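You operate a simulated robot arm through the tools that you are given. There is no shell and no other tool. Be economical: measure what you need, move in short steps, check, and stop when the job is done.

You run a simulated robot arm. Do the job below in one go: nothing can be reset, and whatever is moved stays where it is left.

## Task
Put the lime cloth on the top of the side bench away on the shelf b of the store rack. Put the blue chill pad from the top of the side bench on top of the grey liner there and the grey chill pad on the shelf under the bagging table. Take the green roll from the top of the side bench and leave it on the second tier from the bottom of the wooden shelf. Do these in any order.

It is judged by the outcome, as a careful person would: the job done as asked, and still so three seconds after it is handed in. It fails if anything else is knocked over, pushed out of place, dropped, spilled or broken. Flat cloth is picked up by pressing the open fingertips on it (5 to 10 N) and closing them slowly along it; thin cloth reads only 2 to 8 mm in the jaws.

## Robot
A 7-joint arm with a fingered hand on a trunk, on a base that drives. Base frame: it is fixed to the floor where the robot stands at the start and does not move with it; the origin is under the middle of the robot, x ahead of it, y to its left, z up; the surface under the hand at the start is at about z = 78. Lengths are in cm, angles in rad, forces in N, time in s.
Its first joint turns from -2.897 to 2.897 rad. Places, roughly: lime cloth (7x9x3 cm) [100, 0, 80]; second tier of the wooden shelf [100, -420, 60]; shelf B of the store rack (16x40 cm) [-222, -916, 86]; shelf under the bagging table [-310, -140, 30]. Payload 4.7 kg.
Tool frame: the origin (TCP) lies between the finger pads and is the grasp point; the fingertips stand 3.6 cm ahead of it; z points along the fingers, y is the line along which they close. Largest opening 12 cm; the body of the gripper starts 4.2 cm behind the TCP. The gripper is a hand of 5 fingers: y runs from the thumb to the fingers, the wrist lies at [-1.8, -12.2, -21] in the tool frame.
Orientation is that of the tool frame in the base frame, as [roll, pitch, yaw] about the fixed x, y, z axes, in that order (R = Rz(yaw) Ry(pitch) Rx(roll)). With the fingers straight down and the wrist toward the robot, the tool's x, y and z point along [0, 1, 0], [1, 0, 0] and [0, 0, -1] of the base frame.

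## Interface
- The arm moves only by the tool jog_arm. Its argument "moves" is a list of rows, each a list of 6 numbers: the shift along the base's x, y, z in cm, then the turn, a rotation vector about the base's x, y, z in rad. In form: [[dx, dy, dz, wx, wy, wz], ...]. A call has 1 to 10 rows; each row shifts and turns the commanded pose from where the row before left it. A row lasts 0.2 s, in which the tool goes at most 5 cm and 0.15 rad; a call with a longer step from one row to the next is refused whole. Where a pose cannot be reached the arm comes as near as it can. A force on the tool above 40 N (or 10 N above the force at the start of the call, whichever is more), or a blocked arm, ends the call early, and 0.2 s more pass. In this call time passes only in rows, and 0.2 s behind the last. The reply holds the time, the measured pose of the TCP, the force on the tool along the base axes, the opening and the grip force, in the units named above and with some noise, with the torque about the TCP (base axes, N m) and any sound that the robot's microphone picked up, and new pictures: "show" is both (left out), scene, wrist or none.
- Cameras (640 x 400 px; columns grow to the right, rows downward): "scene" is now at [-23.68, 6.37, 124.28]; the picture's right is [-0.16, -0.99, 0.00], its down [-0.30, 0.05, -0.95] and it looks along [0.94, -0.16, -0.30] (base axes); focal length 260 px, centre (320, 200). "wrist" rides on the gripper at [7.3, -9.1, -14.3] in the tool frame; the picture's right is [-0.80, 0.28, -0.53], its down [-0.53, -0.73, 0.42] and it looks along [-0.27, 0.62, 0.74] (tool axes); focal length 234 px, centre (320, 200). There is no depth. A picture from a camera that has moved, and an enlarged one, comes with that camera's place and axes in the base frame and with its lens.
- base_move(legs): drives the robot by 1 to 6 legs, each [ahead, turn to the left] in cm and rad, along the robot's own axes; the way and the turn of a leg run together, so that a leg with both is an arc; at most 150 cm and 3.142 rad a leg. The arm and the cameras ride along, it lands a little off, and it stops where it bumps. It gives what a move gives, and a new picture of the scene camera.
- set_fingers(index, middle, ring, little, thumb_bend, thumb_turn): sets how far each is bent, from 0 (flat) to 1 (curled in); at 0.3 the hand is open as for a grip, at 0.7 the pads meet at the TCP. One left out holds its place. A second passes; each finger stops where it meets its share of the squeeze, and holds until it gets a number again. It is the only way to open and close the hand. It gives what a move gives, with no picture; readings hold the bend of each and the force on index, middle, ring, little, thumb and palm. thumb_turn goes from beside the hand (0) to across from the fingers (1), as for a grip.
- pan_tilt(pan, tilt): turns the head with the scene camera to pan (to the left, within 2.496 rad either way) and tilt (down, from -0.506 to 1.204), counted from straight ahead of the robot. It gives what a move gives, and a new picture of the scene camera.
- enlarge(camera, box): a new picture of the part [left, top, right, bottom] of that camera's present view, enlarged. No time passes.
- finish_job(): hands the job in; it is judged then, once.

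Work in short steps. Places have to be worked out from the pictures, the camera data and where the tool is seen: move nearer, look again, correct. Check each grasp and each placing, and mend what went wrong. You have 165 turns and 260 pictures in all, those below and enlarged ones among them. Open the gripper and draw the arm clear of the work before you hand the job in, unless the task says otherwise; then end with one line.

The tools are called by a JSON object that holds its "name" and its "arguments". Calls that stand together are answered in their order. jog_arm: Moves the arm, as the interface text tells. Its arguments: {"type":"object","properties":{"moves":{"type":"array","items":{"type":"array","items":{"type":"number"}}},"show":{"type":"string","enum":["both","scene","wrist","none"]}},"required":["moves"]} The other tools are called the same way: set_fingers (index, middle, ring, little, thumb_bend, thumb_turn) moves the fingers one by one; base_move (legs) drives the base; pan_tilt (pan, tilt) turns the head that bears the scene camera; enlarge (camera, box) takes an enlarged picture of a part of a camera's view; finish_job () hands the job in.

At the start:

```text
clock: 0.0
position: [79.57, 26.0, 105.11]
ee_rot: [-3.141, 0.0, 1.571]
wrist_force: [-0.4, -0.3, 1.0]
wrist_torque: [0.0, 0.01, 0.02]
finger_gap: 11.95
finger_force: 0.1
shape: jaw
bend: [0.3, 0.3, 0.3, 0.3, 0.3, 0.98]
finger forces: [0.0, 0.1, 0.0, 0.0, 0.0, 0.1]
robot x, y, heading: [0.12, 0.06, -0.002]
head pan, tilt: [-0.164, 0.307]
```

scene: 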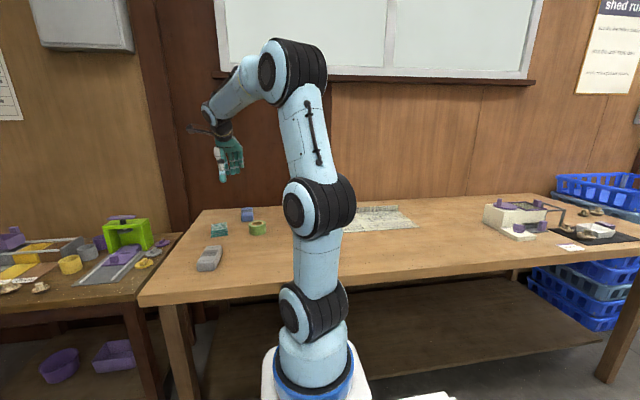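
wrist: 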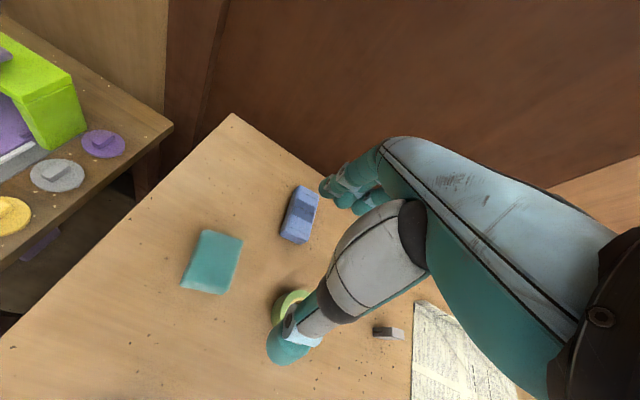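

I'll look closer at the bench in both views before moving anything.

{"name": "enlarge", "arguments": {"camera": "scene", "box": [140, 180, 440, 300]}}

{"name": "enlarge", "arguments": {"camera": "wrist", "box": [160, 160, 480, 400]}}

{"name": "enlarge", "arguments": {"camera": "scene", "box": [440, 150, 640, 300]}}

```text
2.13 times, centred on (290, 240) of scene
camera zoom: at [-23.68, 6.37, 124.28], right [-0.16, -0.99, 0.0], down [-0.3, 0.05, -0.95], along [0.94, -0.16, -0.3], focal length 554 px, centre (384, 115)
```

zoom: 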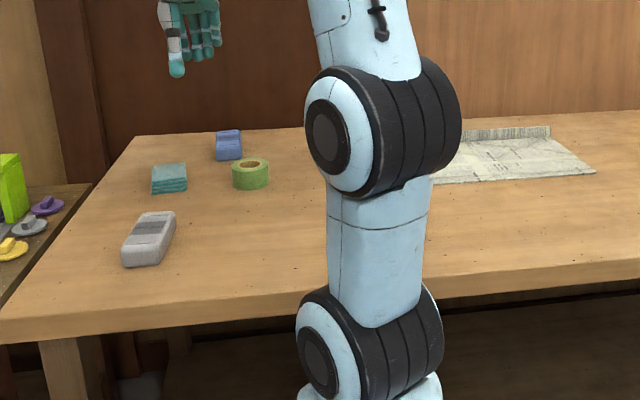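

```text
1.67 times, centred on (320, 280) of wrist
camera zoom: at [70.61, 33.25, 119.36], right [0.28, -0.8, 0.53], down [-0.73, -0.53, -0.42], along [0.62, -0.27, -0.74], focal length 390 px, centre (320, 67)
```

zoom: 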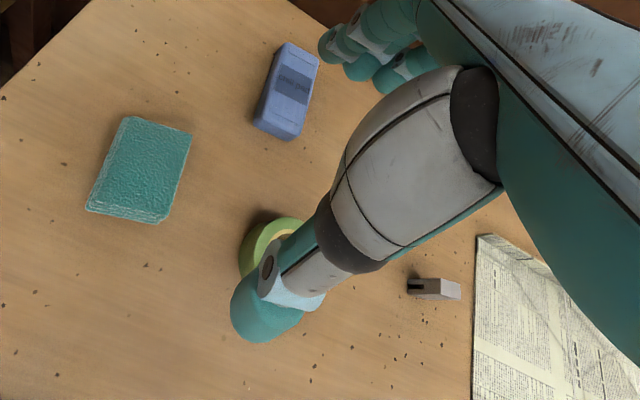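

```text
2.67 times, centred on (540, 225) of scene
camera zoom: at [-23.68, 6.37, 124.28], right [-0.16, -0.99, 0.0], down [-0.3, 0.05, -0.95], along [0.94, -0.16, -0.3], focal length 693 px, centre (-267, 133)
```

zoom: 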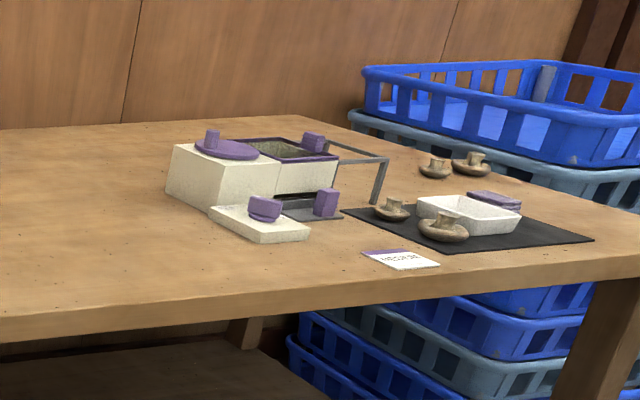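

Blue pad at about (97,22), teal cloth (81,32), green roll (82,16), grey pad (58,30). The lime cloth near (100,0) is hidden; I shift the hand right, staying high, to see it.

{"name": "jog_arm", "arguments": {"moves": [[-2, -5, 2, 0, 0, 0], [-2, -5, 2, 0, 0, 0], [-2, -5, 0, 0, 0, 0], [-2, -5, 0, 0, 0, 0]]}}

```text
refused: row 1 steps farther than a row can; nothing moved
```

Steps must be at most 5 cm in total length; smaller steps.

{"name": "jog_arm", "arguments": {"moves": [[-1.5, -4.5, 1, 0, 0, 0], [-1.5, -4.5, 1, 0, 0, 0], [-1.5, -4.5, 1, 0, 0, 0], [-1.5, -4.5, 1, 0, 0, 0], [-1.5, -4.5, 0, 0, 0, 0]]}}

```text
clock: 1.2
position: [72.44, 3.43, 108.64]
ee_rot: [-3.141, 0.001, 1.569]
wrist_force: [0.1, 1.2, -0.4]
wrist_torque: [0.03, 0.04, -0.01]
finger_gap: 12.0
finger_force: 0.0
shape: jaw
bend: [0.3, 0.3, 0.3, 0.3, 0.3, 0.98]
finger forces: [0.0, 0.1, 0.0, 0.1, 0.0, 0.0]
robot x, y, heading: [0.05, 0.41, 0.002]
head pan, tilt: [-0.164, 0.307]
camera scene: at [-23.66, 6.36, 124.28], right [-0.16, -0.99, 0.0], down [-0.3, 0.05, -0.95], along [0.94, -0.16, -0.3], focal length 260 px, centre (320, 200)
camera wrist: at [63.42, 10.7, 123.04], right [0.28, -0.8, 0.53], down [-0.73, -0.53, -0.42], along [0.62, -0.27, -0.74], focal length 234 px, centre (320, 200)
```

scene: 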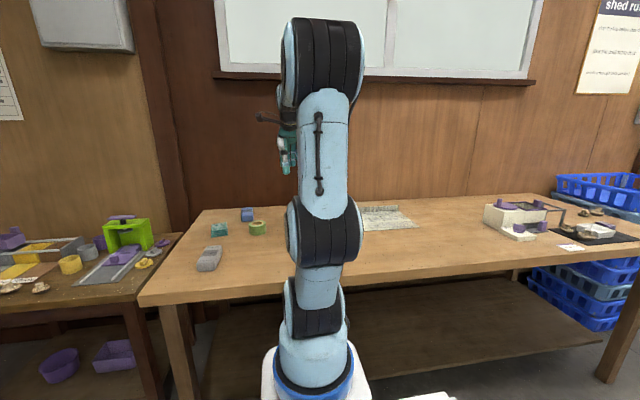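
wrist: 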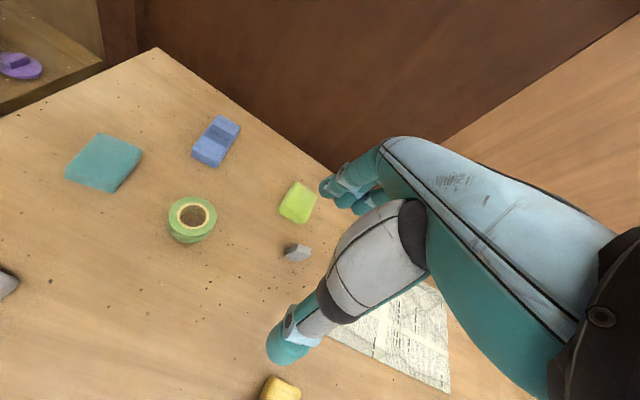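

The lime cloth is in view at about (95,0). I enlarge it and look around with the head for the grey liner and the other furniture.

{"name": "enlarge", "arguments": {"camera": "wrist", "box": [160, 100, 360, 280]}}

{"name": "pan_tilt", "arguments": {"pan": -0.9, "tilt": 0.4}}

{"name": "pan_tilt", "arguments": {"pan": -2.0, "tilt": 0.2}}

{"name": "pan_tilt", "arguments": {"pan": 2.4, "tilt": 0.2}}

{"name": "pan_tilt", "arguments": {"pan": 0.5, "tilt": 0.6}}

```text
2.22 times, centred on (260, 190) of wrist
camera zoom: at [63.42, 10.7, 123.04], right [0.28, -0.8, 0.53], down [-0.73, -0.53, -0.42], along [0.62, -0.27, -0.74], focal length 520 px, centre (453, 222)
```

zoom: 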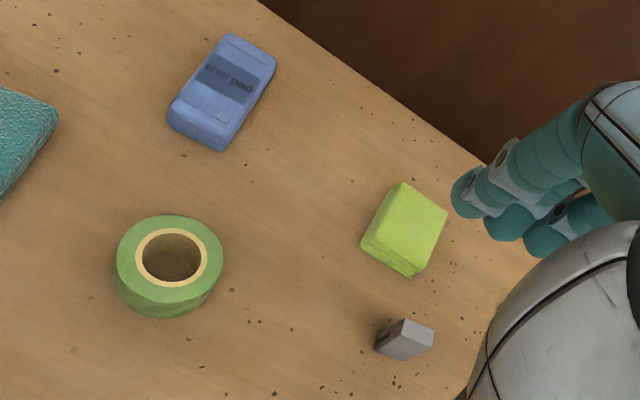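

```text
clock: 2.3
position: [72.55, 3.45, 108.66]
ee_rot: [3.141, -0.001, 1.572]
wrist_force: [-0.1, 0.2, -0.7]
wrist_torque: [0.01, -0.01, 0.01]
finger_gap: 11.98
finger_force: 0.1
shape: jaw
bend: [0.3, 0.3, 0.3, 0.3, 0.3, 0.98]
finger forces: [0.0, 0.0, 0.1, 0.1, 0.0, 0.0]
robot x, y, heading: [-0.03, -0.15, -0.002]
head pan, tilt: [-0.901, 0.4]
camera scene: at [-27.13, 0.64, 123.42], right [-0.78, -0.62, 0.0], down [-0.24, 0.3, -0.92], along [0.57, -0.72, -0.39], focal length 260 px, centre (320, 200)
```

scene: 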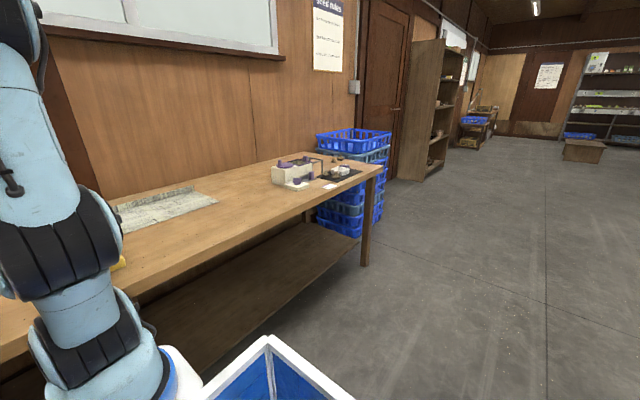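

```text
clock: 3.6
position: [72.41, 3.41, 108.67]
ee_rot: [-3.141, -0.001, 1.571]
wrist_force: [0.3, 0.4, -1.3]
wrist_torque: [0.0, 0.0, 0.01]
finger_gap: 11.97
finger_force: 0.0
shape: jaw
bend: [0.3, 0.3, 0.3, 0.3, 0.3, 0.98]
finger forces: [0.1, 0.0, 0.0, 0.0, 0.0, 0.0]
robot x, y, heading: [0.09, 0.14, -0.002]
head pan, tilt: [-2.0, 0.201]
camera scene: at [-36.76, -0.58, 125.27], right [-0.91, 0.42, 0.0], down [0.08, 0.18, -0.98], along [-0.41, -0.89, -0.2], focal length 260 px, centre (320, 200)
```

scene: 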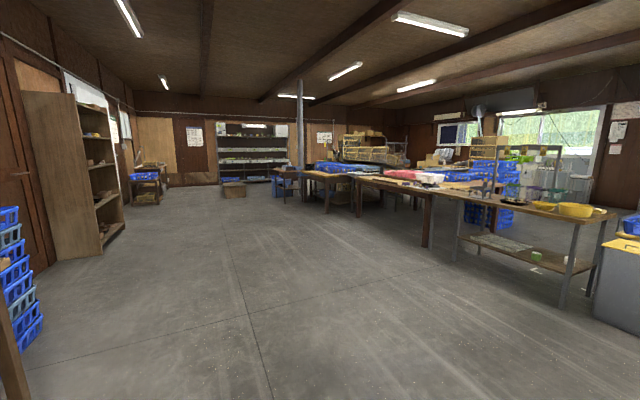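

```text
clock: 7.2
position: [72.48, 3.54, 108.68]
ee_rot: [3.14, 0.0, 1.57]
wrist_force: [0.3, 0.6, 0.0]
wrist_torque: [-0.01, -0.03, 0.01]
finger_gap: 11.97
finger_force: 0.1
shape: jaw
bend: [0.3, 0.3, 0.3, 0.3, 0.3, 0.98]
finger forces: [0.0, 0.0, 0.0, 0.0, 0.1, 0.1]
robot x, y, heading: [0.37, -0.26, -0.001]
head pan, tilt: [2.4, 0.201]
camera scene: at [-39.76, 14.19, 125.27], right [0.68, 0.74, 0.0], down [0.15, -0.13, -0.98], along [-0.72, 0.66, -0.2], focal length 260 px, centre (320, 200)
```

scene: 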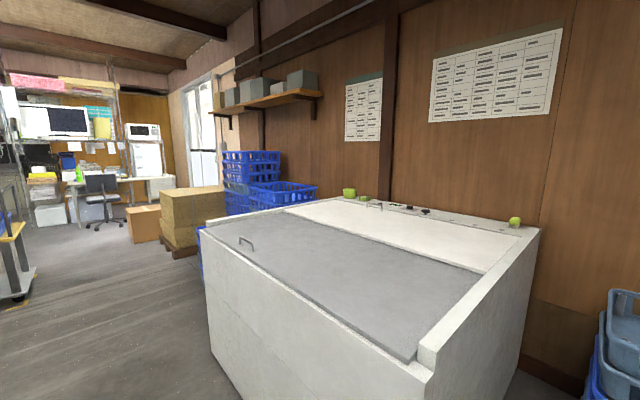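

```text
clock: 9.0
position: [72.54, 3.6, 108.67]
ee_rot: [3.141, 0.001, 1.572]
wrist_force: [0.2, 0.5, -0.2]
wrist_torque: [0.01, 0.02, 0.01]
finger_gap: 11.96
finger_force: 0.0
shape: jaw
bend: [0.3, 0.3, 0.3, 0.3, 0.3, 0.98]
finger forces: [0.0, 0.0, 0.0, 0.0, 0.1, 0.0]
robot x, y, heading: [0.19, -0.04, 0.004]
head pan, tilt: [0.499, 0.6]
camera scene: at [-25.13, 12.13, 121.59], right [0.48, -0.88, 0.0], down [-0.5, -0.27, -0.83], along [0.72, 0.4, -0.56], focal length 260 px, centre (320, 200)
```

scene: 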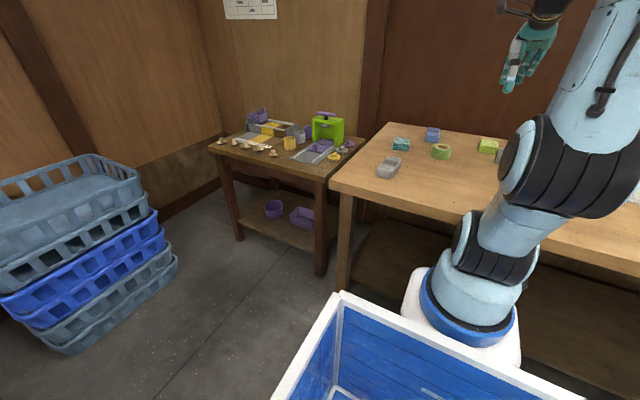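

The robot appears to carry a blue tray. I look down at it to see whether it could hold several items for one trip.

{"name": "pan_tilt", "arguments": {"pan": 0.0, "tilt": 1.2}}

{"name": "pan_tilt", "arguments": {"pan": -2.45, "tilt": 0.25}}

{"name": "enlarge", "arguments": {"camera": "scene", "box": [100, 120, 500, 360]}}

```text
clock: 10.0
position: [72.47, 3.52, 108.69]
ee_rot: [-3.141, 0.001, 1.57]
wrist_force: [-0.4, -0.2, 0.7]
wrist_torque: [0.02, 0.03, 0.01]
finger_gap: 11.99
finger_force: 0.0
shape: jaw
bend: [0.3, 0.3, 0.3, 0.3, 0.3, 0.98]
finger forces: [0.0, 0.1, 0.1, 0.0, 0.0, 0.1]
robot x, y, heading: [-0.1, -0.24, 0.002]
head pan, tilt: [0.0, 1.201]
camera scene: at [-27.29, 7.9, 117.14], right [0.0, -1.0, 0.0], down [-0.93, 0.0, -0.36], along [0.36, 0.0, -0.93], focal length 260 px, centre (320, 200)
```

scene: 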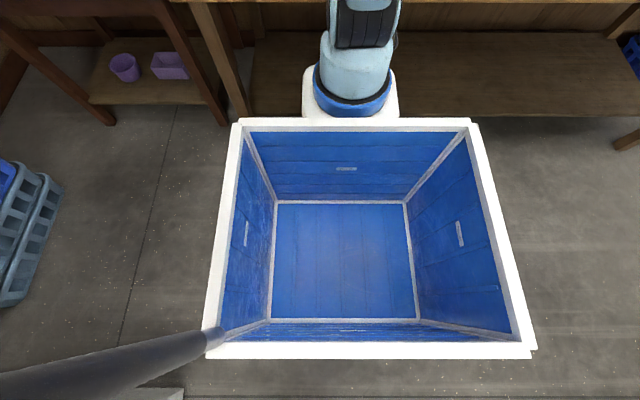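

```text
clock: 12.2
position: [72.39, 3.55, 108.72]
ee_rot: [3.142, 0.0, 1.57]
wrist_force: [1.2, 1.1, -0.6]
wrist_torque: [0.01, -0.01, 0.0]
finger_gap: 11.97
finger_force: 0.1
shape: jaw
bend: [0.3, 0.3, 0.3, 0.3, 0.3, 0.98]
finger forces: [0.0, 0.0, 0.0, 0.0, 0.0, 0.0]
robot x, y, heading: [0.12, 0.11, -0.0]
head pan, tilt: [-2.45, 0.25]
camera scene: at [-40.08, 1.94, 124.81], right [-0.64, 0.77, 0.0], down [0.19, 0.16, -0.97], along [-0.75, -0.62, -0.25], focal length 260 px, centre (320, 200)
```

scene: 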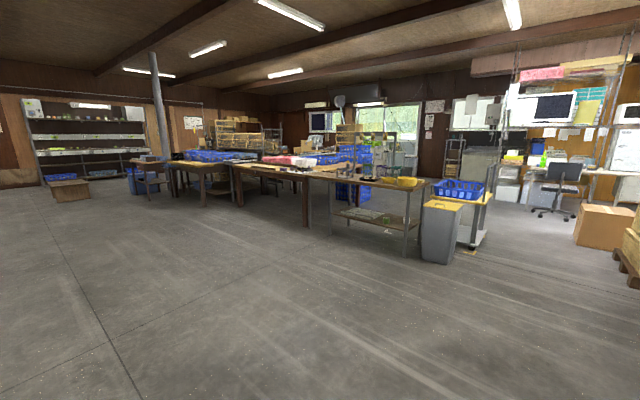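

```text
1.60 times, centred on (300, 240) of scene
camera zoom: at [-40.08, 1.94, 124.81], right [-0.64, 0.77, 0.0], down [0.19, 0.16, -0.97], along [-0.75, -0.62, -0.25], focal length 416 px, centre (352, 136)
```

zoom: 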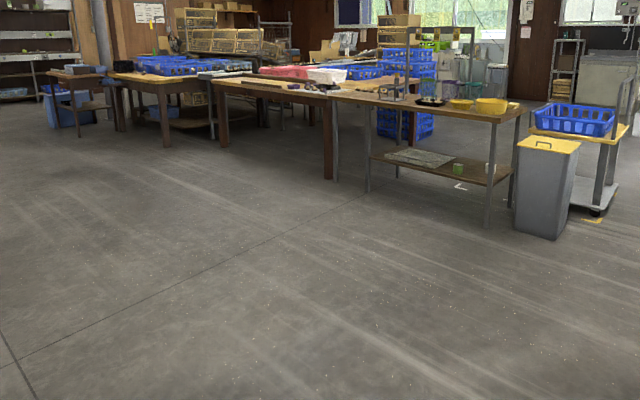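

The bin is deep; I'll carry items one at a time. Now I check the paper-like sheet on this bench, as it could be the "grey liner", and the sheet under the bagging table.

{"name": "enlarge", "arguments": {"camera": "scene", "box": [310, 170, 460, 265]}}

{"name": "pan_tilt", "arguments": {"pan": -0.45, "tilt": 0.35}}

{"name": "enlarge", "arguments": {"camera": "scene", "box": [220, 130, 460, 280]}}

```text
4.21 times, centred on (385, 218) of scene
camera zoom: at [-40.08, 1.94, 124.81], right [-0.64, 0.77, 0.0], down [0.19, 0.16, -0.97], along [-0.75, -0.62, -0.25], focal length 1094 px, centre (46, 126)
```

zoom: 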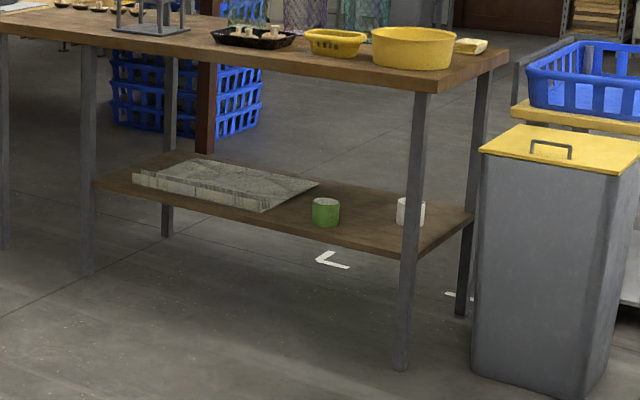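

```text
clock: 14.2
position: [72.55, 3.46, 108.66]
ee_rot: [3.141, 0.0, 1.571]
wrist_force: [0.6, 0.6, -0.7]
wrist_torque: [0.01, 0.01, -0.03]
finger_gap: 11.97
finger_force: 0.1
shape: jaw
bend: [0.3, 0.3, 0.3, 0.3, 0.3, 0.98]
finger forces: [0.1, 0.0, 0.0, 0.0, 0.0, 0.1]
robot x, y, heading: [-0.1, -0.15, 0.001]
head pan, tilt: [-0.45, 0.351]
camera scene: at [-24.51, 3.84, 123.87], right [-0.44, -0.9, 0.0], down [-0.31, 0.15, -0.94], along [0.85, -0.41, -0.34], focal length 260 px, centre (320, 200)
```

scene: 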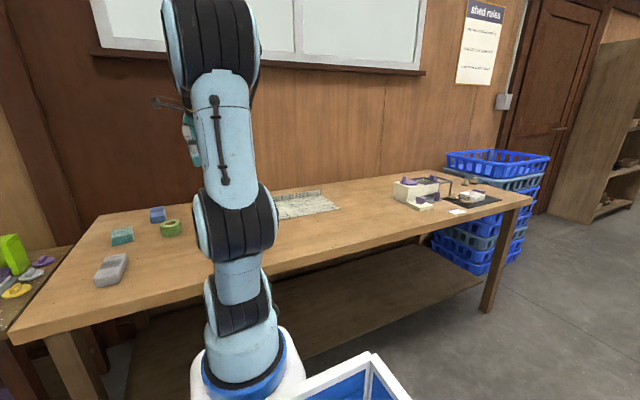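

```text
2.67 times, centred on (340, 205) of scene
camera zoom: at [-24.51, 3.84, 123.87], right [-0.44, -0.9, 0.0], down [-0.31, 0.15, -0.94], along [0.85, -0.41, -0.34], focal length 693 px, centre (267, 187)
```

zoom: 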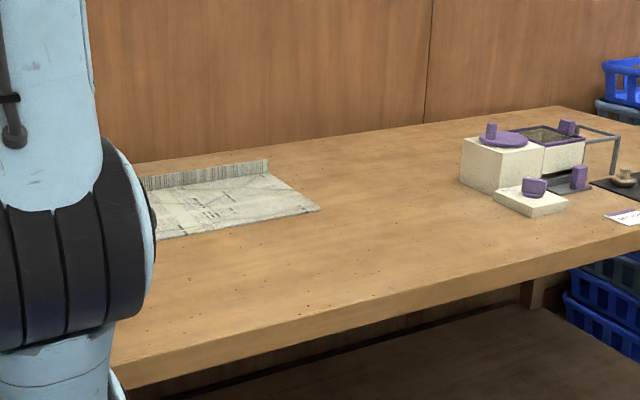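

The sheet on this bench lies at roughly (90,-25). I move the hand to the right to look at it with the wrist camera.

{"name": "jog_arm", "arguments": {"moves": [[-1, -4.8, 0, 0, 0, 0], [-1, -4.8, 0, 0, 0, 0], [-1, -4.8, 0, 0, 0, 0], [-1, -4.8, 0, 0, 0, 0], [-1, -4.8, 0, 0, 0, 0], [-1, -4.8, 0, 0, 0, 0]], "show": "wrist"}}

```text
clock: 15.6
position: [66.51, -25.24, 109.28]
ee_rot: [3.141, 0.0, 1.573]
wrist_force: [-1.3, 0.8, 1.4]
wrist_torque: [-0.04, 0.04, -0.01]
finger_gap: 11.98
finger_force: 0.1
shape: jaw
bend: [0.3, 0.3, 0.3, 0.3, 0.3, 0.98]
finger forces: [0.0, 0.1, 0.1, 0.0, 0.1, 0.1]
robot x, y, heading: [-0.33, 0.01, 0.001]
head pan, tilt: [-0.45, 0.351]
camera wrist: at [57.39, -18.05, 123.59], right [0.28, -0.8, 0.53], down [-0.73, -0.53, -0.42], along [0.62, -0.27, -0.74], focal length 234 px, centre (320, 200)
```

wrist: 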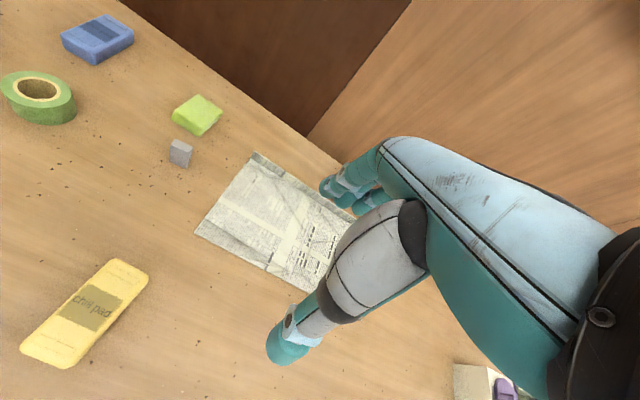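

This sheet is newspaper-like, with a yellow chill pad as a distractor. I'll keep it as a liner candidate and compare with the other places. Now I go over toward the grey pad.

{"name": "jog_arm", "arguments": {"moves": [[-1.65, 4.5, 0, 0, 0, 0], [-1.65, 4.5, 0, 0, 0, 0], [-1.65, 4.5, 0, 0, 0, 0], [-1.65, 4.5, 0, 0, 0, 0], [-1.65, 4.5, 0, 0, 0, 0], [-1.65, 4.5, 0, 0, 0, 0], [-1.65, 4.5, 0, 0, 0, 0], [-1.65, 4.5, 0, 0, 0, 0], [-1.65, 4.5, 0, 0, 0, 0], [-1.65, 4.5, 0, 0, 0, 0]], "show": "wrist"}}

{"name": "enlarge", "arguments": {"camera": "wrist", "box": [120, 140, 320, 280]}}

```text
clock: 17.8
position: [49.62, 19.69, 108.75]
ee_rot: [3.14, 0.001, 1.569]
wrist_force: [-0.2, 1.0, 0.2]
wrist_torque: [0.01, -0.05, 0.03]
finger_gap: 11.97
finger_force: 0.0
shape: jaw
bend: [0.3, 0.3, 0.3, 0.3, 0.3, 0.98]
finger forces: [0.0, 0.0, 0.0, 0.0, 0.0, 0.1]
robot x, y, heading: [0.28, 0.2, -0.0]
head pan, tilt: [-0.45, 0.351]
camera wrist: at [40.55, 26.96, 123.12], right [0.28, -0.8, 0.53], down [-0.73, -0.53, -0.43], along [0.62, -0.27, -0.74], focal length 234 px, centre (320, 200)
```

wrist: 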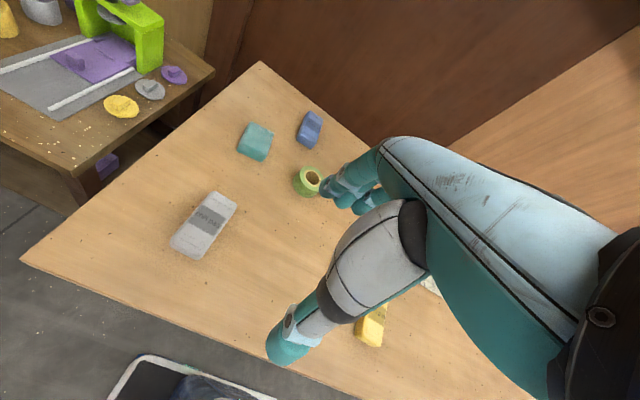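

```text
2.86 times, centred on (220, 210) of wrist
camera zoom: at [40.55, 26.96, 123.12], right [0.28, -0.8, 0.53], down [-0.73, -0.53, -0.43], along [0.62, -0.27, -0.74], focal length 669 px, centre (606, 171)
```

zoom: 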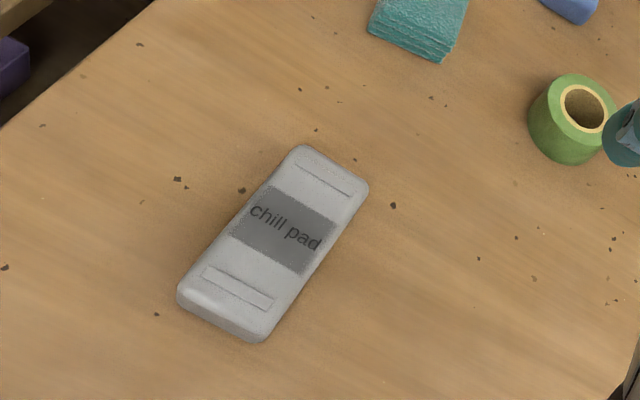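

Grey pad confirmed: centre about (57.9,29.8), 11 x 5 cm, long axis along x, top near z 80.5. I turn the hand 90° so it closes across y, coming above it.

{"name": "jog_arm", "arguments": {"moves": [[0.8, 1, 0, 0, 0, 0.15], [0.8, 1, 0, 0, 0, 0.15], [0.8, 1, 0, 0, 0, 0.15], [0.8, 1, 0, 0, 0, 0.15], [0.8, 1, 0, 0, 0, 0.15], [0.8, 1, 0, 0, 0, 0.15], [0.8, 1, 0, 0, 0, 0.15], [0.8, 1, 0, 0, 0, 0.15], [0.8, 1, 0, 0, 0, 0.15], [0.8, 1, 0, 0, 0, 0.15]], "show": "none"}}

{"name": "jog_arm", "arguments": {"moves": [[0, 0, -3, 0, 0, 0.071], [0, 0, -3, 0, -0.133, 0], [0, 0, -3, 0, -0.133, 0], [0, 0, -3, 0, -0.134, 0]]}}

```text
clock: 20.0
position: [57.59, 29.9, 109.3]
ee_rot: [3.141, 0.002, 3.07]
wrist_force: [-0.2, -0.6, 1.1]
wrist_torque: [0.01, -0.06, -0.02]
finger_gap: 11.94
finger_force: 0.1
shape: jaw
bend: [0.3, 0.3, 0.3, 0.3, 0.3, 0.98]
finger forces: [0.0, 0.0, 0.1, 0.0, 0.0, 0.0]
robot x, y, heading: [-0.22, -0.1, 0.003]
head pan, tilt: [-0.45, 0.351]
```

```text
clock: 21.0
position: [57.81, 29.66, 97.07]
ee_rot: [-3.141, 0.401, 3.141]
wrist_force: [-0.1, 0.0, 0.5]
wrist_torque: [0.0, 0.0, -0.01]
finger_gap: 11.98
finger_force: 0.0
shape: jaw
bend: [0.3, 0.3, 0.3, 0.3, 0.3, 0.98]
finger forces: [0.0, 0.0, 0.1, 0.0, 0.1, 0.0]
robot x, y, heading: [-0.08, 0.0, -0.001]
head pan, tilt: [-0.45, 0.351]
camera scene: at [-24.5, 3.84, 123.87], right [-0.44, -0.9, 0.0], down [-0.31, 0.15, -0.94], along [0.85, -0.41, -0.34], focal length 260 px, centre (320, 200)
camera wrist: at [45.56, 20.52, 107.34], right [0.53, 0.28, 0.8], down [0.66, -0.73, -0.18], along [0.53, 0.62, -0.57], focal length 234 px, centre (320, 200)
```

scene: 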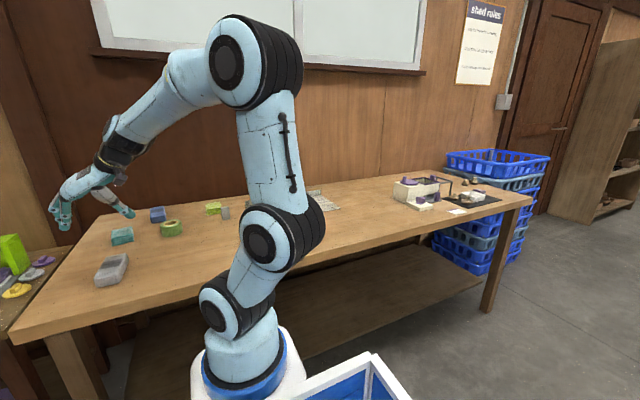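
wrist: 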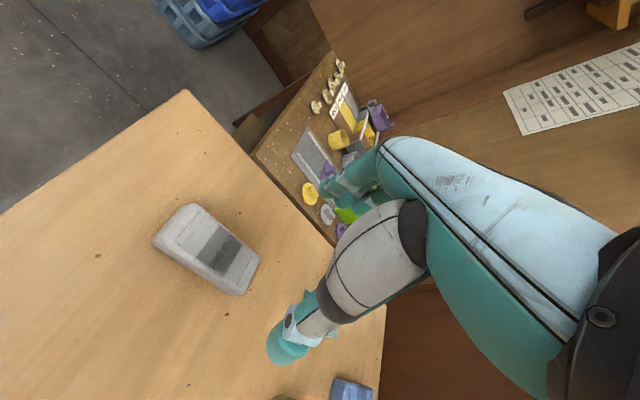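

The prediction matches the picture well. I ease the tilt to 0.2 rad and go down close above the pad.

{"name": "jog_arm", "arguments": {"moves": [[-0.1, 0, -3, 0, 0.1, 0], [-0.1, 0, -3, 0, 0.1, 0], [-0.1, 0, -3, 0, 0, 0], [-0.1, 0, -3, 0, 0, 0]]}}

```text
clock: 22.0
position: [57.39, 29.58, 85.2]
ee_rot: [3.14, 0.201, -3.141]
wrist_force: [-0.9, -0.2, 0.2]
wrist_torque: [0.03, 0.0, -0.02]
finger_gap: 12.01
finger_force: 0.1
shape: jaw
bend: [0.3, 0.3, 0.3, 0.3, 0.3, 0.98]
finger forces: [0.0, 0.0, 0.1, 0.0, 0.1, 0.1]
robot x, y, heading: [0.0, -0.05, -0.003]
head pan, tilt: [-0.45, 0.351]
camera scene: at [-24.52, 3.84, 123.87], right [-0.44, -0.9, 0.0], down [-0.31, 0.15, -0.94], along [0.85, -0.41, -0.34], focal length 260 px, centre (320, 200)
camera wrist: at [47.52, 20.38, 97.8], right [0.68, 0.28, 0.67], down [0.61, -0.73, -0.31], along [0.41, 0.62, -0.67], focal length 234 px, centre (320, 200)
```

scene: 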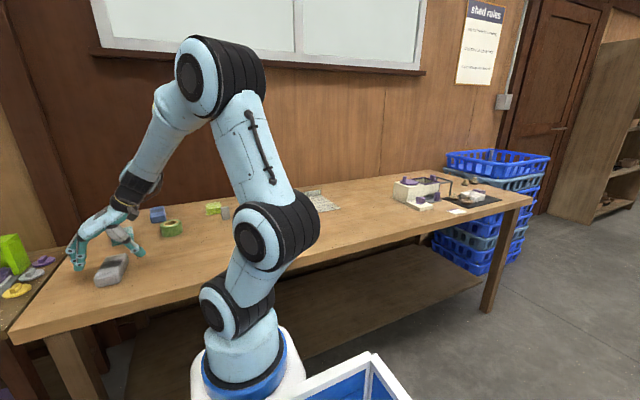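
wrist: 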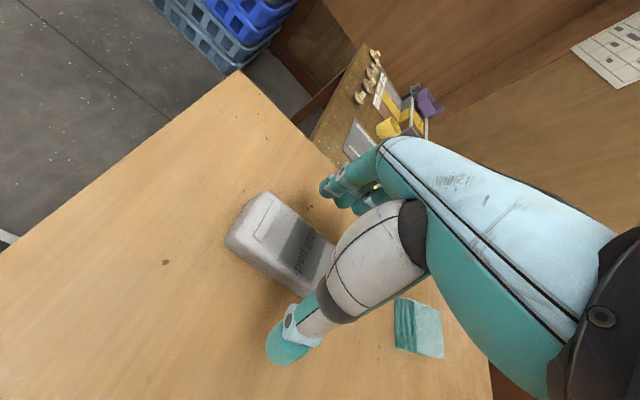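

The pad lies between thumb and fingers. I lower to about z 82 where the tips nearly touch the bench.

{"name": "jog_arm", "arguments": {"moves": [[0, 0, -1, 0, 0, 0], [0, 0, -1, 0, 0, 0], [0, 0, -0.8, 0, 0, 0], [0, 0, -0.5, 0, 0, 0]], "show": "none"}}

{"name": "set_fingers", "arguments": {"index": 0.5, "middle": 0.5, "ring": 0.5, "little": 0.5, "thumb_bend": 0.5}}

```text
clock: 23.0
position: [57.35, 29.63, 81.75]
ee_rot: [3.141, 0.201, 3.141]
wrist_force: [-0.2, -0.7, 0.3]
wrist_torque: [-0.01, 0.0, 0.02]
finger_gap: 11.95
finger_force: 0.1
shape: jaw
bend: [0.3, 0.3, 0.3, 0.3, 0.3, 0.98]
finger forces: [0.0, 0.0, 0.0, 0.0, 0.1, 0.0]
robot x, y, heading: [0.07, 0.36, -0.003]
head pan, tilt: [-0.45, 0.351]
```

```text
clock: 24.0
position: [57.43, 29.73, 81.98]
ee_rot: [3.14, 0.202, 3.141]
wrist_force: [-2.0, 2.7, 26.8]
wrist_torque: [1.14, 0.18, 0.04]
finger_gap: 7.4
finger_force: 13.9
shape: fingers
bend: [0.43, 0.5, 0.5, 0.5, 0.5, 0.98]
finger forces: [22.2, 0.1, 0.0, 0.1, 5.2, 0.0]
robot x, y, heading: [-0.04, 0.04, -0.001]
head pan, tilt: [-0.45, 0.351]
```

The index pressed down (27 N up), so the tips swing lower as they close. I raise 1 cm and close on.

{"name": "jog_arm", "arguments": {"moves": [[0, 0, 0.6, 0, 0, 0], [0, 0, 0.4, 0, 0, 0]]}}

{"name": "set_fingers", "arguments": {"index": 0.58, "middle": 0.58, "ring": 0.58, "little": 0.58, "thumb_bend": 0.58}}

```text
clock: 24.6
position: [57.34, 29.7, 82.74]
ee_rot: [-3.139, 0.195, 3.141]
wrist_force: [-0.1, 0.0, -0.7]
wrist_torque: [0.03, 0.03, 0.06]
finger_gap: 6.4
finger_force: 0.4
shape: fingers
bend: [0.5, 0.5, 0.5, 0.5, 0.5, 0.98]
finger forces: [0.1, 0.1, 0.1, 0.1, 0.0, 0.0]
robot x, y, heading: [0.14, 0.09, 0.004]
head pan, tilt: [-0.45, 0.351]
camera scene: at [-24.5, 3.85, 123.87], right [-0.44, -0.9, 0.0], down [-0.31, 0.15, -0.94], along [0.85, -0.41, -0.34], focal length 260 px, centre (320, 200)
camera wrist: at [47.33, 20.5, 95.26], right [0.69, 0.28, 0.67], down [0.61, -0.73, -0.31], along [0.41, 0.62, -0.67], focal length 234 px, centre (320, 200)
```

scene: 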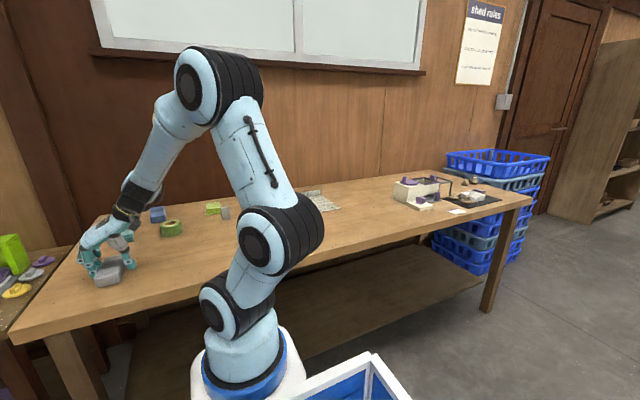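
wrist: 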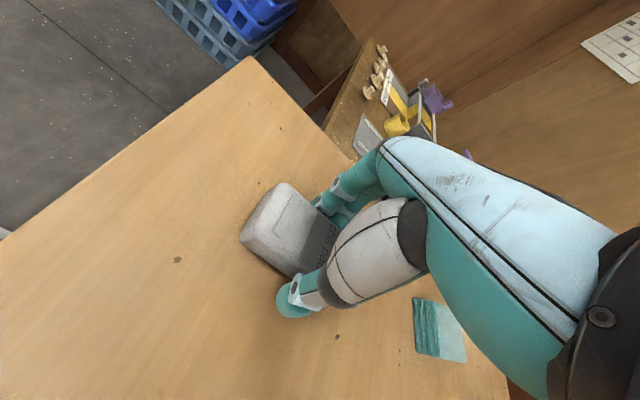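

```text
clock: 25.6
position: [57.25, 29.78, 82.68]
ee_rot: [3.14, 0.199, 3.141]
wrist_force: [0.0, 0.9, -0.6]
wrist_torque: [0.0, 0.04, -0.04]
finger_gap: 5.53
finger_force: 5.9
shape: fingers
bend: [0.54, 0.55, 0.56, 0.57, 0.53, 0.97]
finger forces: [2.7, 2.1, 1.0, 0.1, 5.9, 0.1]
robot x, y, heading: [-0.36, -0.13, 0.005]
head pan, tilt: [-0.45, 0.351]
```

Fingers now touch the pad on both sides (gap 5.5). I squeeze firmer and lift a little.

{"name": "set_fingers", "arguments": {"index": 0.66, "middle": 0.66, "ring": 0.66, "little": 0.66, "thumb_bend": 0.66}}

{"name": "jog_arm", "arguments": {"moves": [[0, 0, 1, 0, 0, 0], [0, 0, 1.5, 0, 0, 0], [0, 0, 2.5, 0, 0, 0]]}}

```text
clock: 26.6
position: [57.28, 29.77, 82.82]
ee_rot: [3.141, 0.201, 3.141]
wrist_force: [0.9, -0.2, 0.5]
wrist_torque: [0.01, 0.0, -0.02]
finger_gap: 5.41
finger_force: 19.1
shape: fingers
bend: [0.57, 0.6, 0.62, 0.66, 0.52, 0.95]
finger forces: [8.1, 6.7, 4.0, 0.1, 18.4, 0.0]
robot x, y, heading: [0.02, 0.26, 0.005]
head pan, tilt: [-0.45, 0.351]
```

```text
clock: 27.4
position: [57.26, 29.67, 87.71]
ee_rot: [3.141, 0.2, 3.139]
wrist_force: [0.2, 1.2, -2.9]
wrist_torque: [0.02, 0.01, 0.02]
finger_gap: 5.46
finger_force: 18.9
shape: fingers
bend: [0.57, 0.6, 0.62, 0.66, 0.52, 0.95]
finger forces: [8.1, 6.5, 3.7, 0.1, 18.4, 0.1]
robot x, y, heading: [0.29, 0.14, -0.0]
head pan, tilt: [-0.45, 0.351]
camera scene: at [-24.5, 3.85, 123.87], right [-0.44, -0.9, 0.0], down [-0.31, 0.15, -0.94], along [0.85, -0.41, -0.34], focal length 260 px, centre (320, 200)
camera wrist: at [47.31, 20.43, 100.27], right [0.68, 0.28, 0.67], down [0.6, -0.73, -0.31], along [0.41, 0.62, -0.67], focal length 234 px, centre (320, 200)
```

scene: 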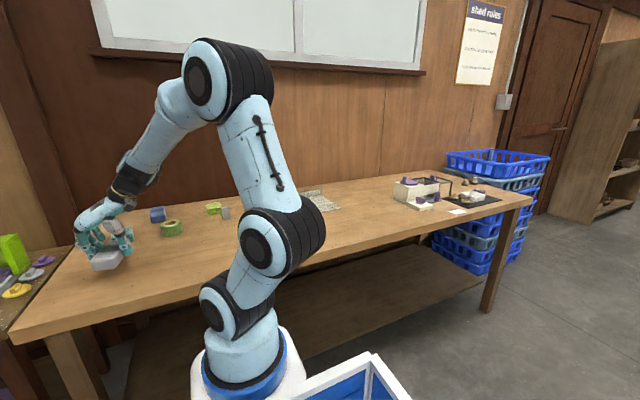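
wrist: 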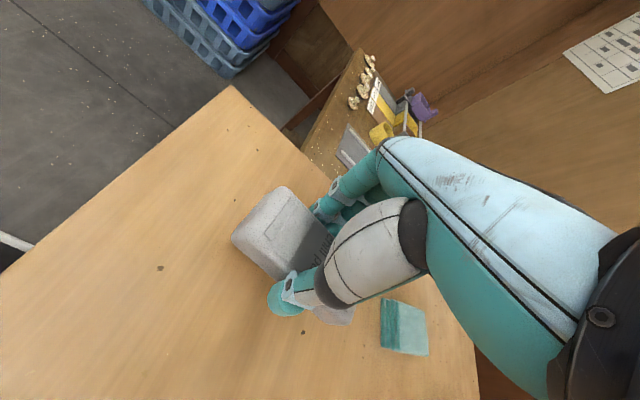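

Lift is good (about 3 N held). On the bagging shelf the best hand pose has the wrist on the outer side, so I turn the hand back by 90° about the vertical (pad stays flat) while raising and drawing in.

{"name": "jog_arm", "arguments": {"moves": [[-0.5, -1, 2.5, 0, 0, -0.15], [-0.5, -2, 2.5, 0, 0, -0.15], [-0.5, -2.5, 2.5, 0, 0, -0.15], [-0.5, -2.5, 2.5, 0, 0, -0.15], [-0.5, -2.5, 2.5, 0, 0, -0.15], [-1, -2.5, 2.5, 0, 0, -0.15], [-1, -2.5, 2.5, 0, 0, -0.15], [-1, -2.5, 0, 0, 0, -0.15], [-1, -2.5, 0, 0, 0, -0.15], [-1, -2.5, 0, 0, 0, -0.15]], "show": "none"}}

{"name": "jog_arm", "arguments": {"moves": [[-2, -2.5, 0, 0, 0, -0.071], [-2, -2.5, 0, 0, 0, 0]]}}

```text
clock: 29.6
position: [49.69, 6.76, 105.16]
ee_rot: [-3.141, 0.199, 1.64]
wrist_force: [-0.1, 0.1, -2.5]
wrist_torque: [0.01, -0.04, -0.01]
finger_gap: 5.4
finger_force: 17.9
shape: fingers
bend: [0.57, 0.61, 0.62, 0.66, 0.53, 0.95]
finger forces: [8.1, 6.4, 3.8, 0.0, 18.2, 0.1]
robot x, y, heading: [-0.3, 0.07, 0.001]
head pan, tilt: [-0.45, 0.351]
```

```text
clock: 30.2
position: [45.85, 1.59, 105.01]
ee_rot: [-3.14, 0.203, 1.57]
wrist_force: [0.7, 0.5, -2.5]
wrist_torque: [-0.02, -0.01, 0.01]
finger_gap: 5.4
finger_force: 17.8
shape: fingers
bend: [0.57, 0.61, 0.62, 0.66, 0.53, 0.95]
finger forces: [8.3, 6.3, 3.7, 0.1, 18.3, 0.0]
robot x, y, heading: [0.15, -0.14, 0.002]
head pan, tilt: [-0.45, 0.351]
camera scene: at [-24.48, 3.84, 123.87], right [-0.44, -0.9, 0.0], down [-0.31, 0.15, -0.94], along [0.85, -0.41, -0.34], focal length 260 px, centre (320, 200)
camera wrist: at [36.74, 11.47, 117.71], right [0.28, -0.68, 0.67], down [-0.73, -0.61, -0.31], along [0.62, -0.41, -0.67], focal length 234 px, centre (320, 200)
```

scene: 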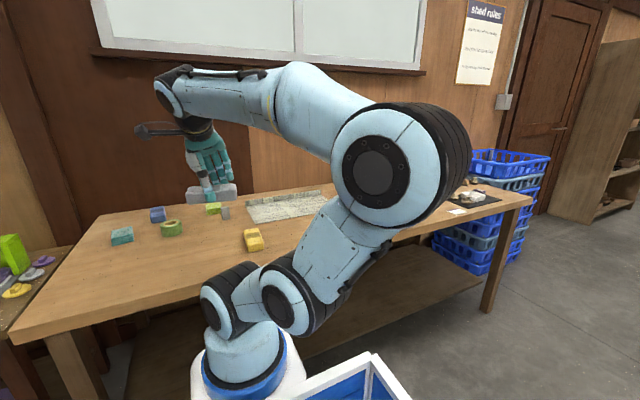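
wrist: 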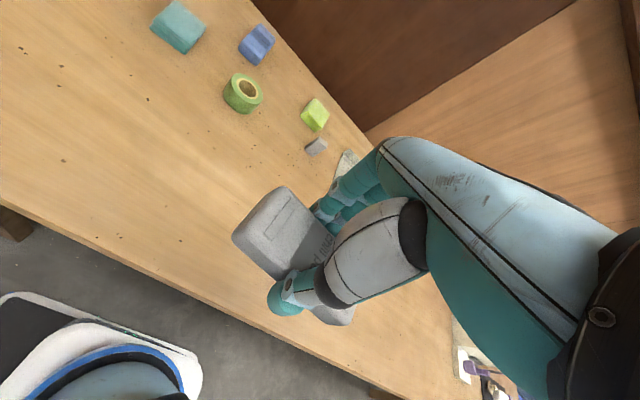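

The arm is compact and holding. Freezer lies at left-behind (y≈57), so I back off in an arc toward -y, then turn to face the bagging table.

{"name": "base_move", "arguments": {"legs": [[-60, 0.6], [-60, 0], [0, -3.07], [80, 0], [0, -0.67]]}}

{"name": "pan_tilt", "arguments": {"pan": 0, "tilt": 0.4}}

```text
clock: 49.5
position: [-215.73, -108.67, 105.19]
ee_rot: [-3.141, 0.199, -1.526]
wrist_force: [-0.8, 0.2, -0.8]
wrist_torque: [-0.03, 0.02, 0.01]
finger_gap: 5.34
finger_force: 17.0
shape: fingers
bend: [0.57, 0.61, 0.62, 0.66, 0.53, 0.95]
finger forces: [7.9, 5.9, 3.4, 0.0, 17.2, 0.0]
robot x, y, heading: [-169.87, -104.84, -3.096]
head pan, tilt: [-0.45, 0.351]
camera scene: at [-145.12, -107.92, 123.87], right [0.39, 0.92, 0.0], down [0.32, -0.14, -0.94], along [-0.86, 0.37, -0.34], focal length 260 px, centre (320, 200)
```

scene: 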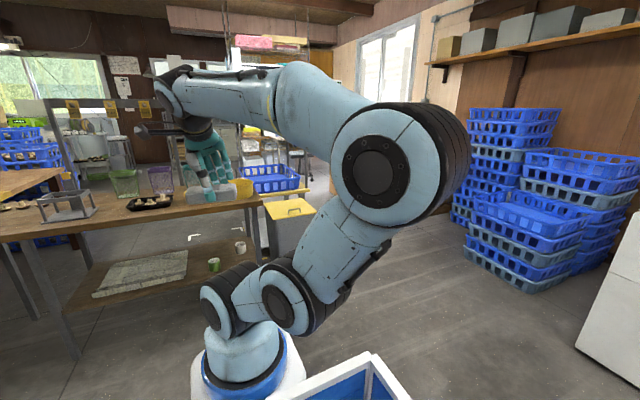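

```text
clock: 50.4
position: [-215.74, -108.66, 105.21]
ee_rot: [3.14, 0.199, -1.525]
wrist_force: [-0.2, 0.8, -2.4]
wrist_torque: [0.0, 0.04, 0.03]
finger_gap: 5.36
finger_force: 16.8
shape: fingers
bend: [0.57, 0.61, 0.62, 0.66, 0.53, 0.95]
finger forces: [7.8, 6.0, 3.4, 0.1, 17.2, 0.0]
robot x, y, heading: [-170.2, -105.2, -3.095]
head pan, tilt: [0.0, 0.4]
camera scene: at [-145.82, -112.0, 123.42], right [-0.05, 1.0, 0.0], down [0.39, 0.02, -0.92], along [-0.92, -0.04, -0.39], focal length 260 px, centre (320, 200)
```

scene: 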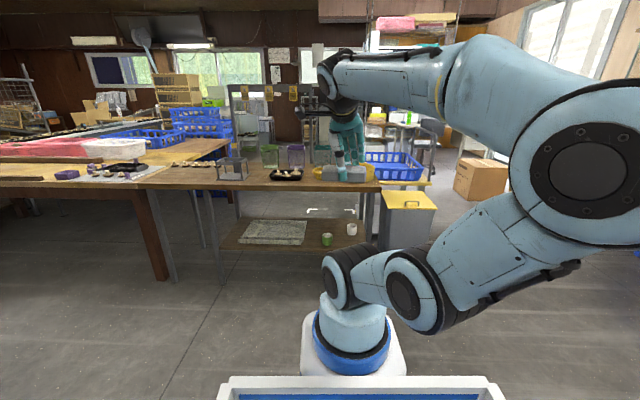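

The table is ahead. I enlarge the shelf to compare the liner colour and place the free spot.

{"name": "enlarge", "arguments": {"camera": "scene", "box": [210, 150, 400, 280]}}

```text
3.08 times, centred on (305, 215) of scene
camera zoom: at [-145.82, -112.0, 123.42], right [-0.05, 1.0, 0.0], down [0.39, 0.02, -0.92], along [-0.92, -0.04, -0.39], focal length 799 px, centre (366, 154)
```

zoom: 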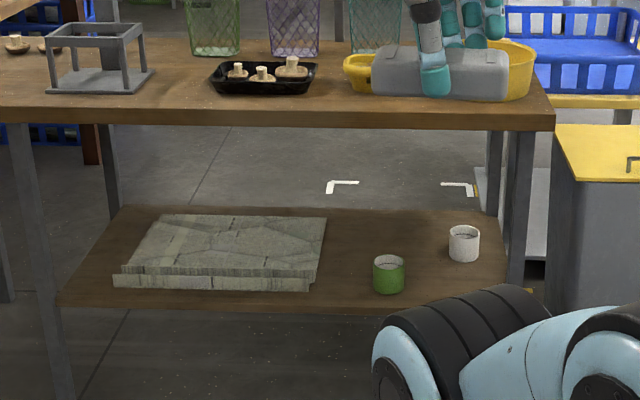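

Both sheets look like the same kind of liner. The free spot for the grey pad is around (-293,-99.5), between the green cup (-293,-114) and right leg, in front of the white cup. I square up and drive closer.

{"name": "base_move", "arguments": {"legs": [[0, -0.046], [52, 0]]}}

```text
clock: 53.8
position: [-267.93, -106.55, 105.11]
ee_rot: [3.141, 0.198, -1.571]
wrist_force: [-0.3, 0.5, -1.8]
wrist_torque: [-0.01, 0.01, -0.01]
finger_gap: 5.32
finger_force: 17.3
shape: fingers
bend: [0.57, 0.61, 0.62, 0.66, 0.53, 0.95]
finger forces: [7.8, 5.9, 3.4, 0.0, 17.2, 0.1]
robot x, y, heading: [-222.15, -104.73, -3.144]
head pan, tilt: [0.0, 0.4]
camera scene: at [-198.34, -113.08, 123.42], right [0.0, 1.0, 0.0], down [0.39, 0.0, -0.92], along [-0.92, 0.0, -0.39], focal length 260 px, centre (320, 200)
```

scene: 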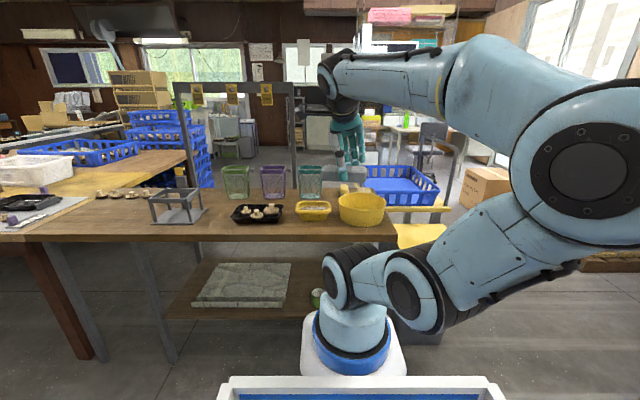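

Table edge seems at x≈-274, so I pull the hand back some and lower it in front of the table, watching forces.

{"name": "jog_arm", "arguments": {"moves": [[2, 1.5, -3, 0, 0, 0], [2, 1.5, -3, 0, 0, 0], [2, 1.5, -3, 0, 0, 0], [0, 1, -4, 0, 0, 0], [0, 1, -4, 0, 0, 0], [0, 0, -4, 0, 0, 0], [0, 0, -4, 0, 0, 0]]}}

```text
clock: 55.4
position: [-262.89, -98.87, 80.64]
ee_rot: [-3.14, 0.198, -1.571]
wrist_force: [0.7, -0.3, -2.2]
wrist_torque: [-0.01, -0.02, -0.01]
finger_gap: 5.32
finger_force: 17.5
shape: fingers
bend: [0.57, 0.61, 0.63, 0.66, 0.53, 0.95]
finger forces: [7.9, 6.0, 3.5, 0.0, 17.4, 0.0]
out of reach, approached as far as the arm can: row 7
robot x, y, heading: [-222.08, -105.0, -3.136]
head pan, tilt: [0.0, 0.4]
camera scene: at [-198.33, -113.09, 123.42], right [0.0, 1.0, 0.0], down [0.39, 0.0, -0.92], along [-0.92, 0.0, -0.39], focal length 260 px, centre (320, 200)
camera wrist: at [-253.78, -108.96, 93.32], right [-0.28, 0.68, 0.67], down [0.73, 0.61, -0.31], along [-0.62, 0.41, -0.67], focal length 234 px, centre (320, 200)
```

scene: 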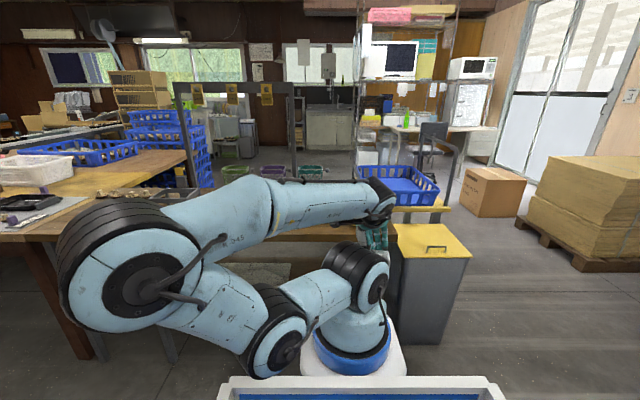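
wrist: 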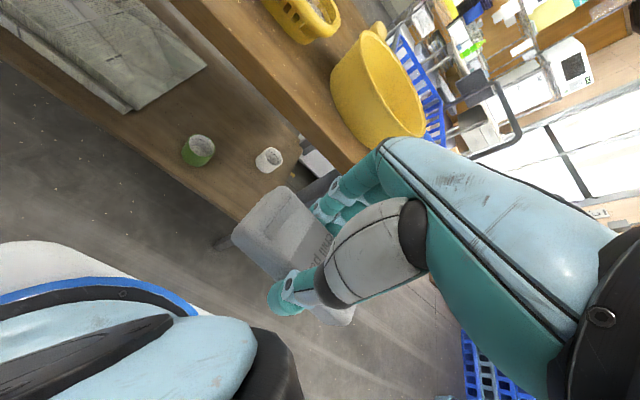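

Too close for lowering (the elbow flipped and the reach ran out). I back the base 18 cm, then extend and lower.

{"name": "base_move", "arguments": {"legs": [[-18, 0]]}}

{"name": "jog_arm", "arguments": {"moves": [[-2.5, 0, -3.5, 0, 0, 0], [-2.5, 0, -3.5, 0, 0, 0], [-2.5, 0, -3.5, 0, 0, 0], [-2.5, 0, -3.5, 0, 0, 0], [-2.5, 0, -3.5, 0, 0, 0], [-1, 0, -4, 0, 0, 0]]}}

```text
clock: 56.9
position: [-245.56, -99.09, 80.65]
ee_rot: [-3.138, 0.198, -1.566]
wrist_force: [-0.6, -0.2, -2.8]
wrist_torque: [-0.01, -0.01, -0.01]
finger_gap: 5.38
finger_force: 17.4
shape: fingers
bend: [0.57, 0.61, 0.63, 0.66, 0.53, 0.95]
finger forces: [7.9, 6.0, 3.5, 0.0, 17.4, 0.0]
robot x, y, heading: [-204.78, -105.06, -3.142]
head pan, tilt: [0.0, 0.4]
camera scene: at [-180.99, -113.03, 123.41], right [0.0, 1.0, 0.0], down [0.39, 0.0, -0.92], along [-0.92, 0.0, -0.39], focal length 260 px, centre (320, 200)
```

scene: 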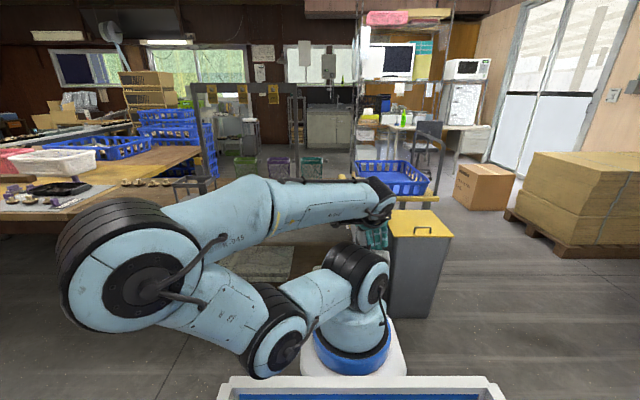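

```text
clock: 58.3
position: [-258.83, -98.83, 59.2]
ee_rot: [-3.14, 0.197, -1.567]
wrist_force: [-0.5, 0.0, -2.4]
wrist_torque: [-0.01, 0.0, 0.02]
finger_gap: 5.33
finger_force: 17.3
shape: fingers
bend: [0.57, 0.61, 0.63, 0.66, 0.53, 0.95]
finger forces: [8.2, 5.8, 3.5, 0.0, 17.4, 0.0]
robot x, y, heading: [-205.07, -104.86, -3.138]
head pan, tilt: [0.0, 0.4]
camera scene: at [-180.98, -113.02, 123.42], right [0.0, 1.0, 0.0], down [0.39, 0.0, -0.92], along [-0.92, 0.0, -0.39], focal length 260 px, centre (320, 200)
camera wrist: at [-249.73, -108.72, 71.9], right [-0.28, 0.68, 0.67], down [0.73, 0.61, -0.31], along [-0.62, 0.4, -0.67], focal length 234 px, centre (320, 200)
```

scene: 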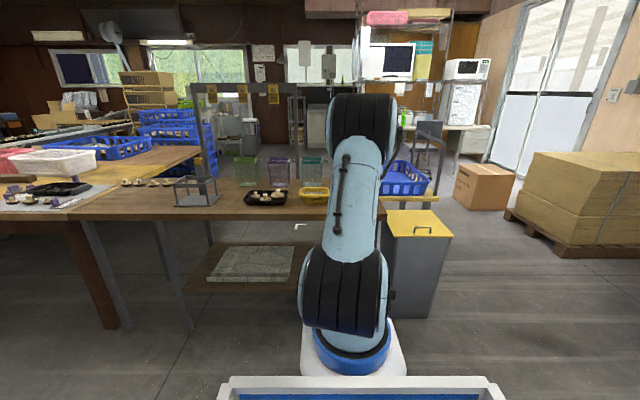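
wrist: 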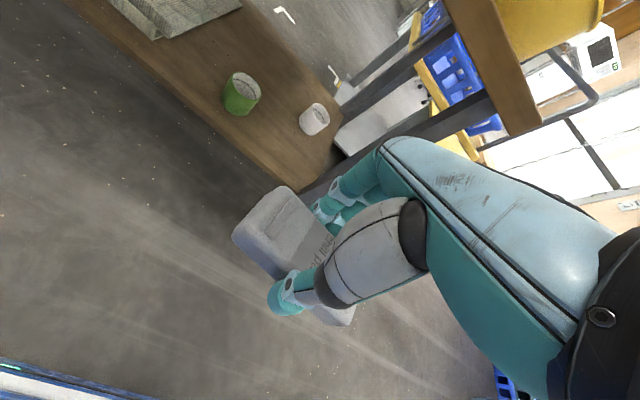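

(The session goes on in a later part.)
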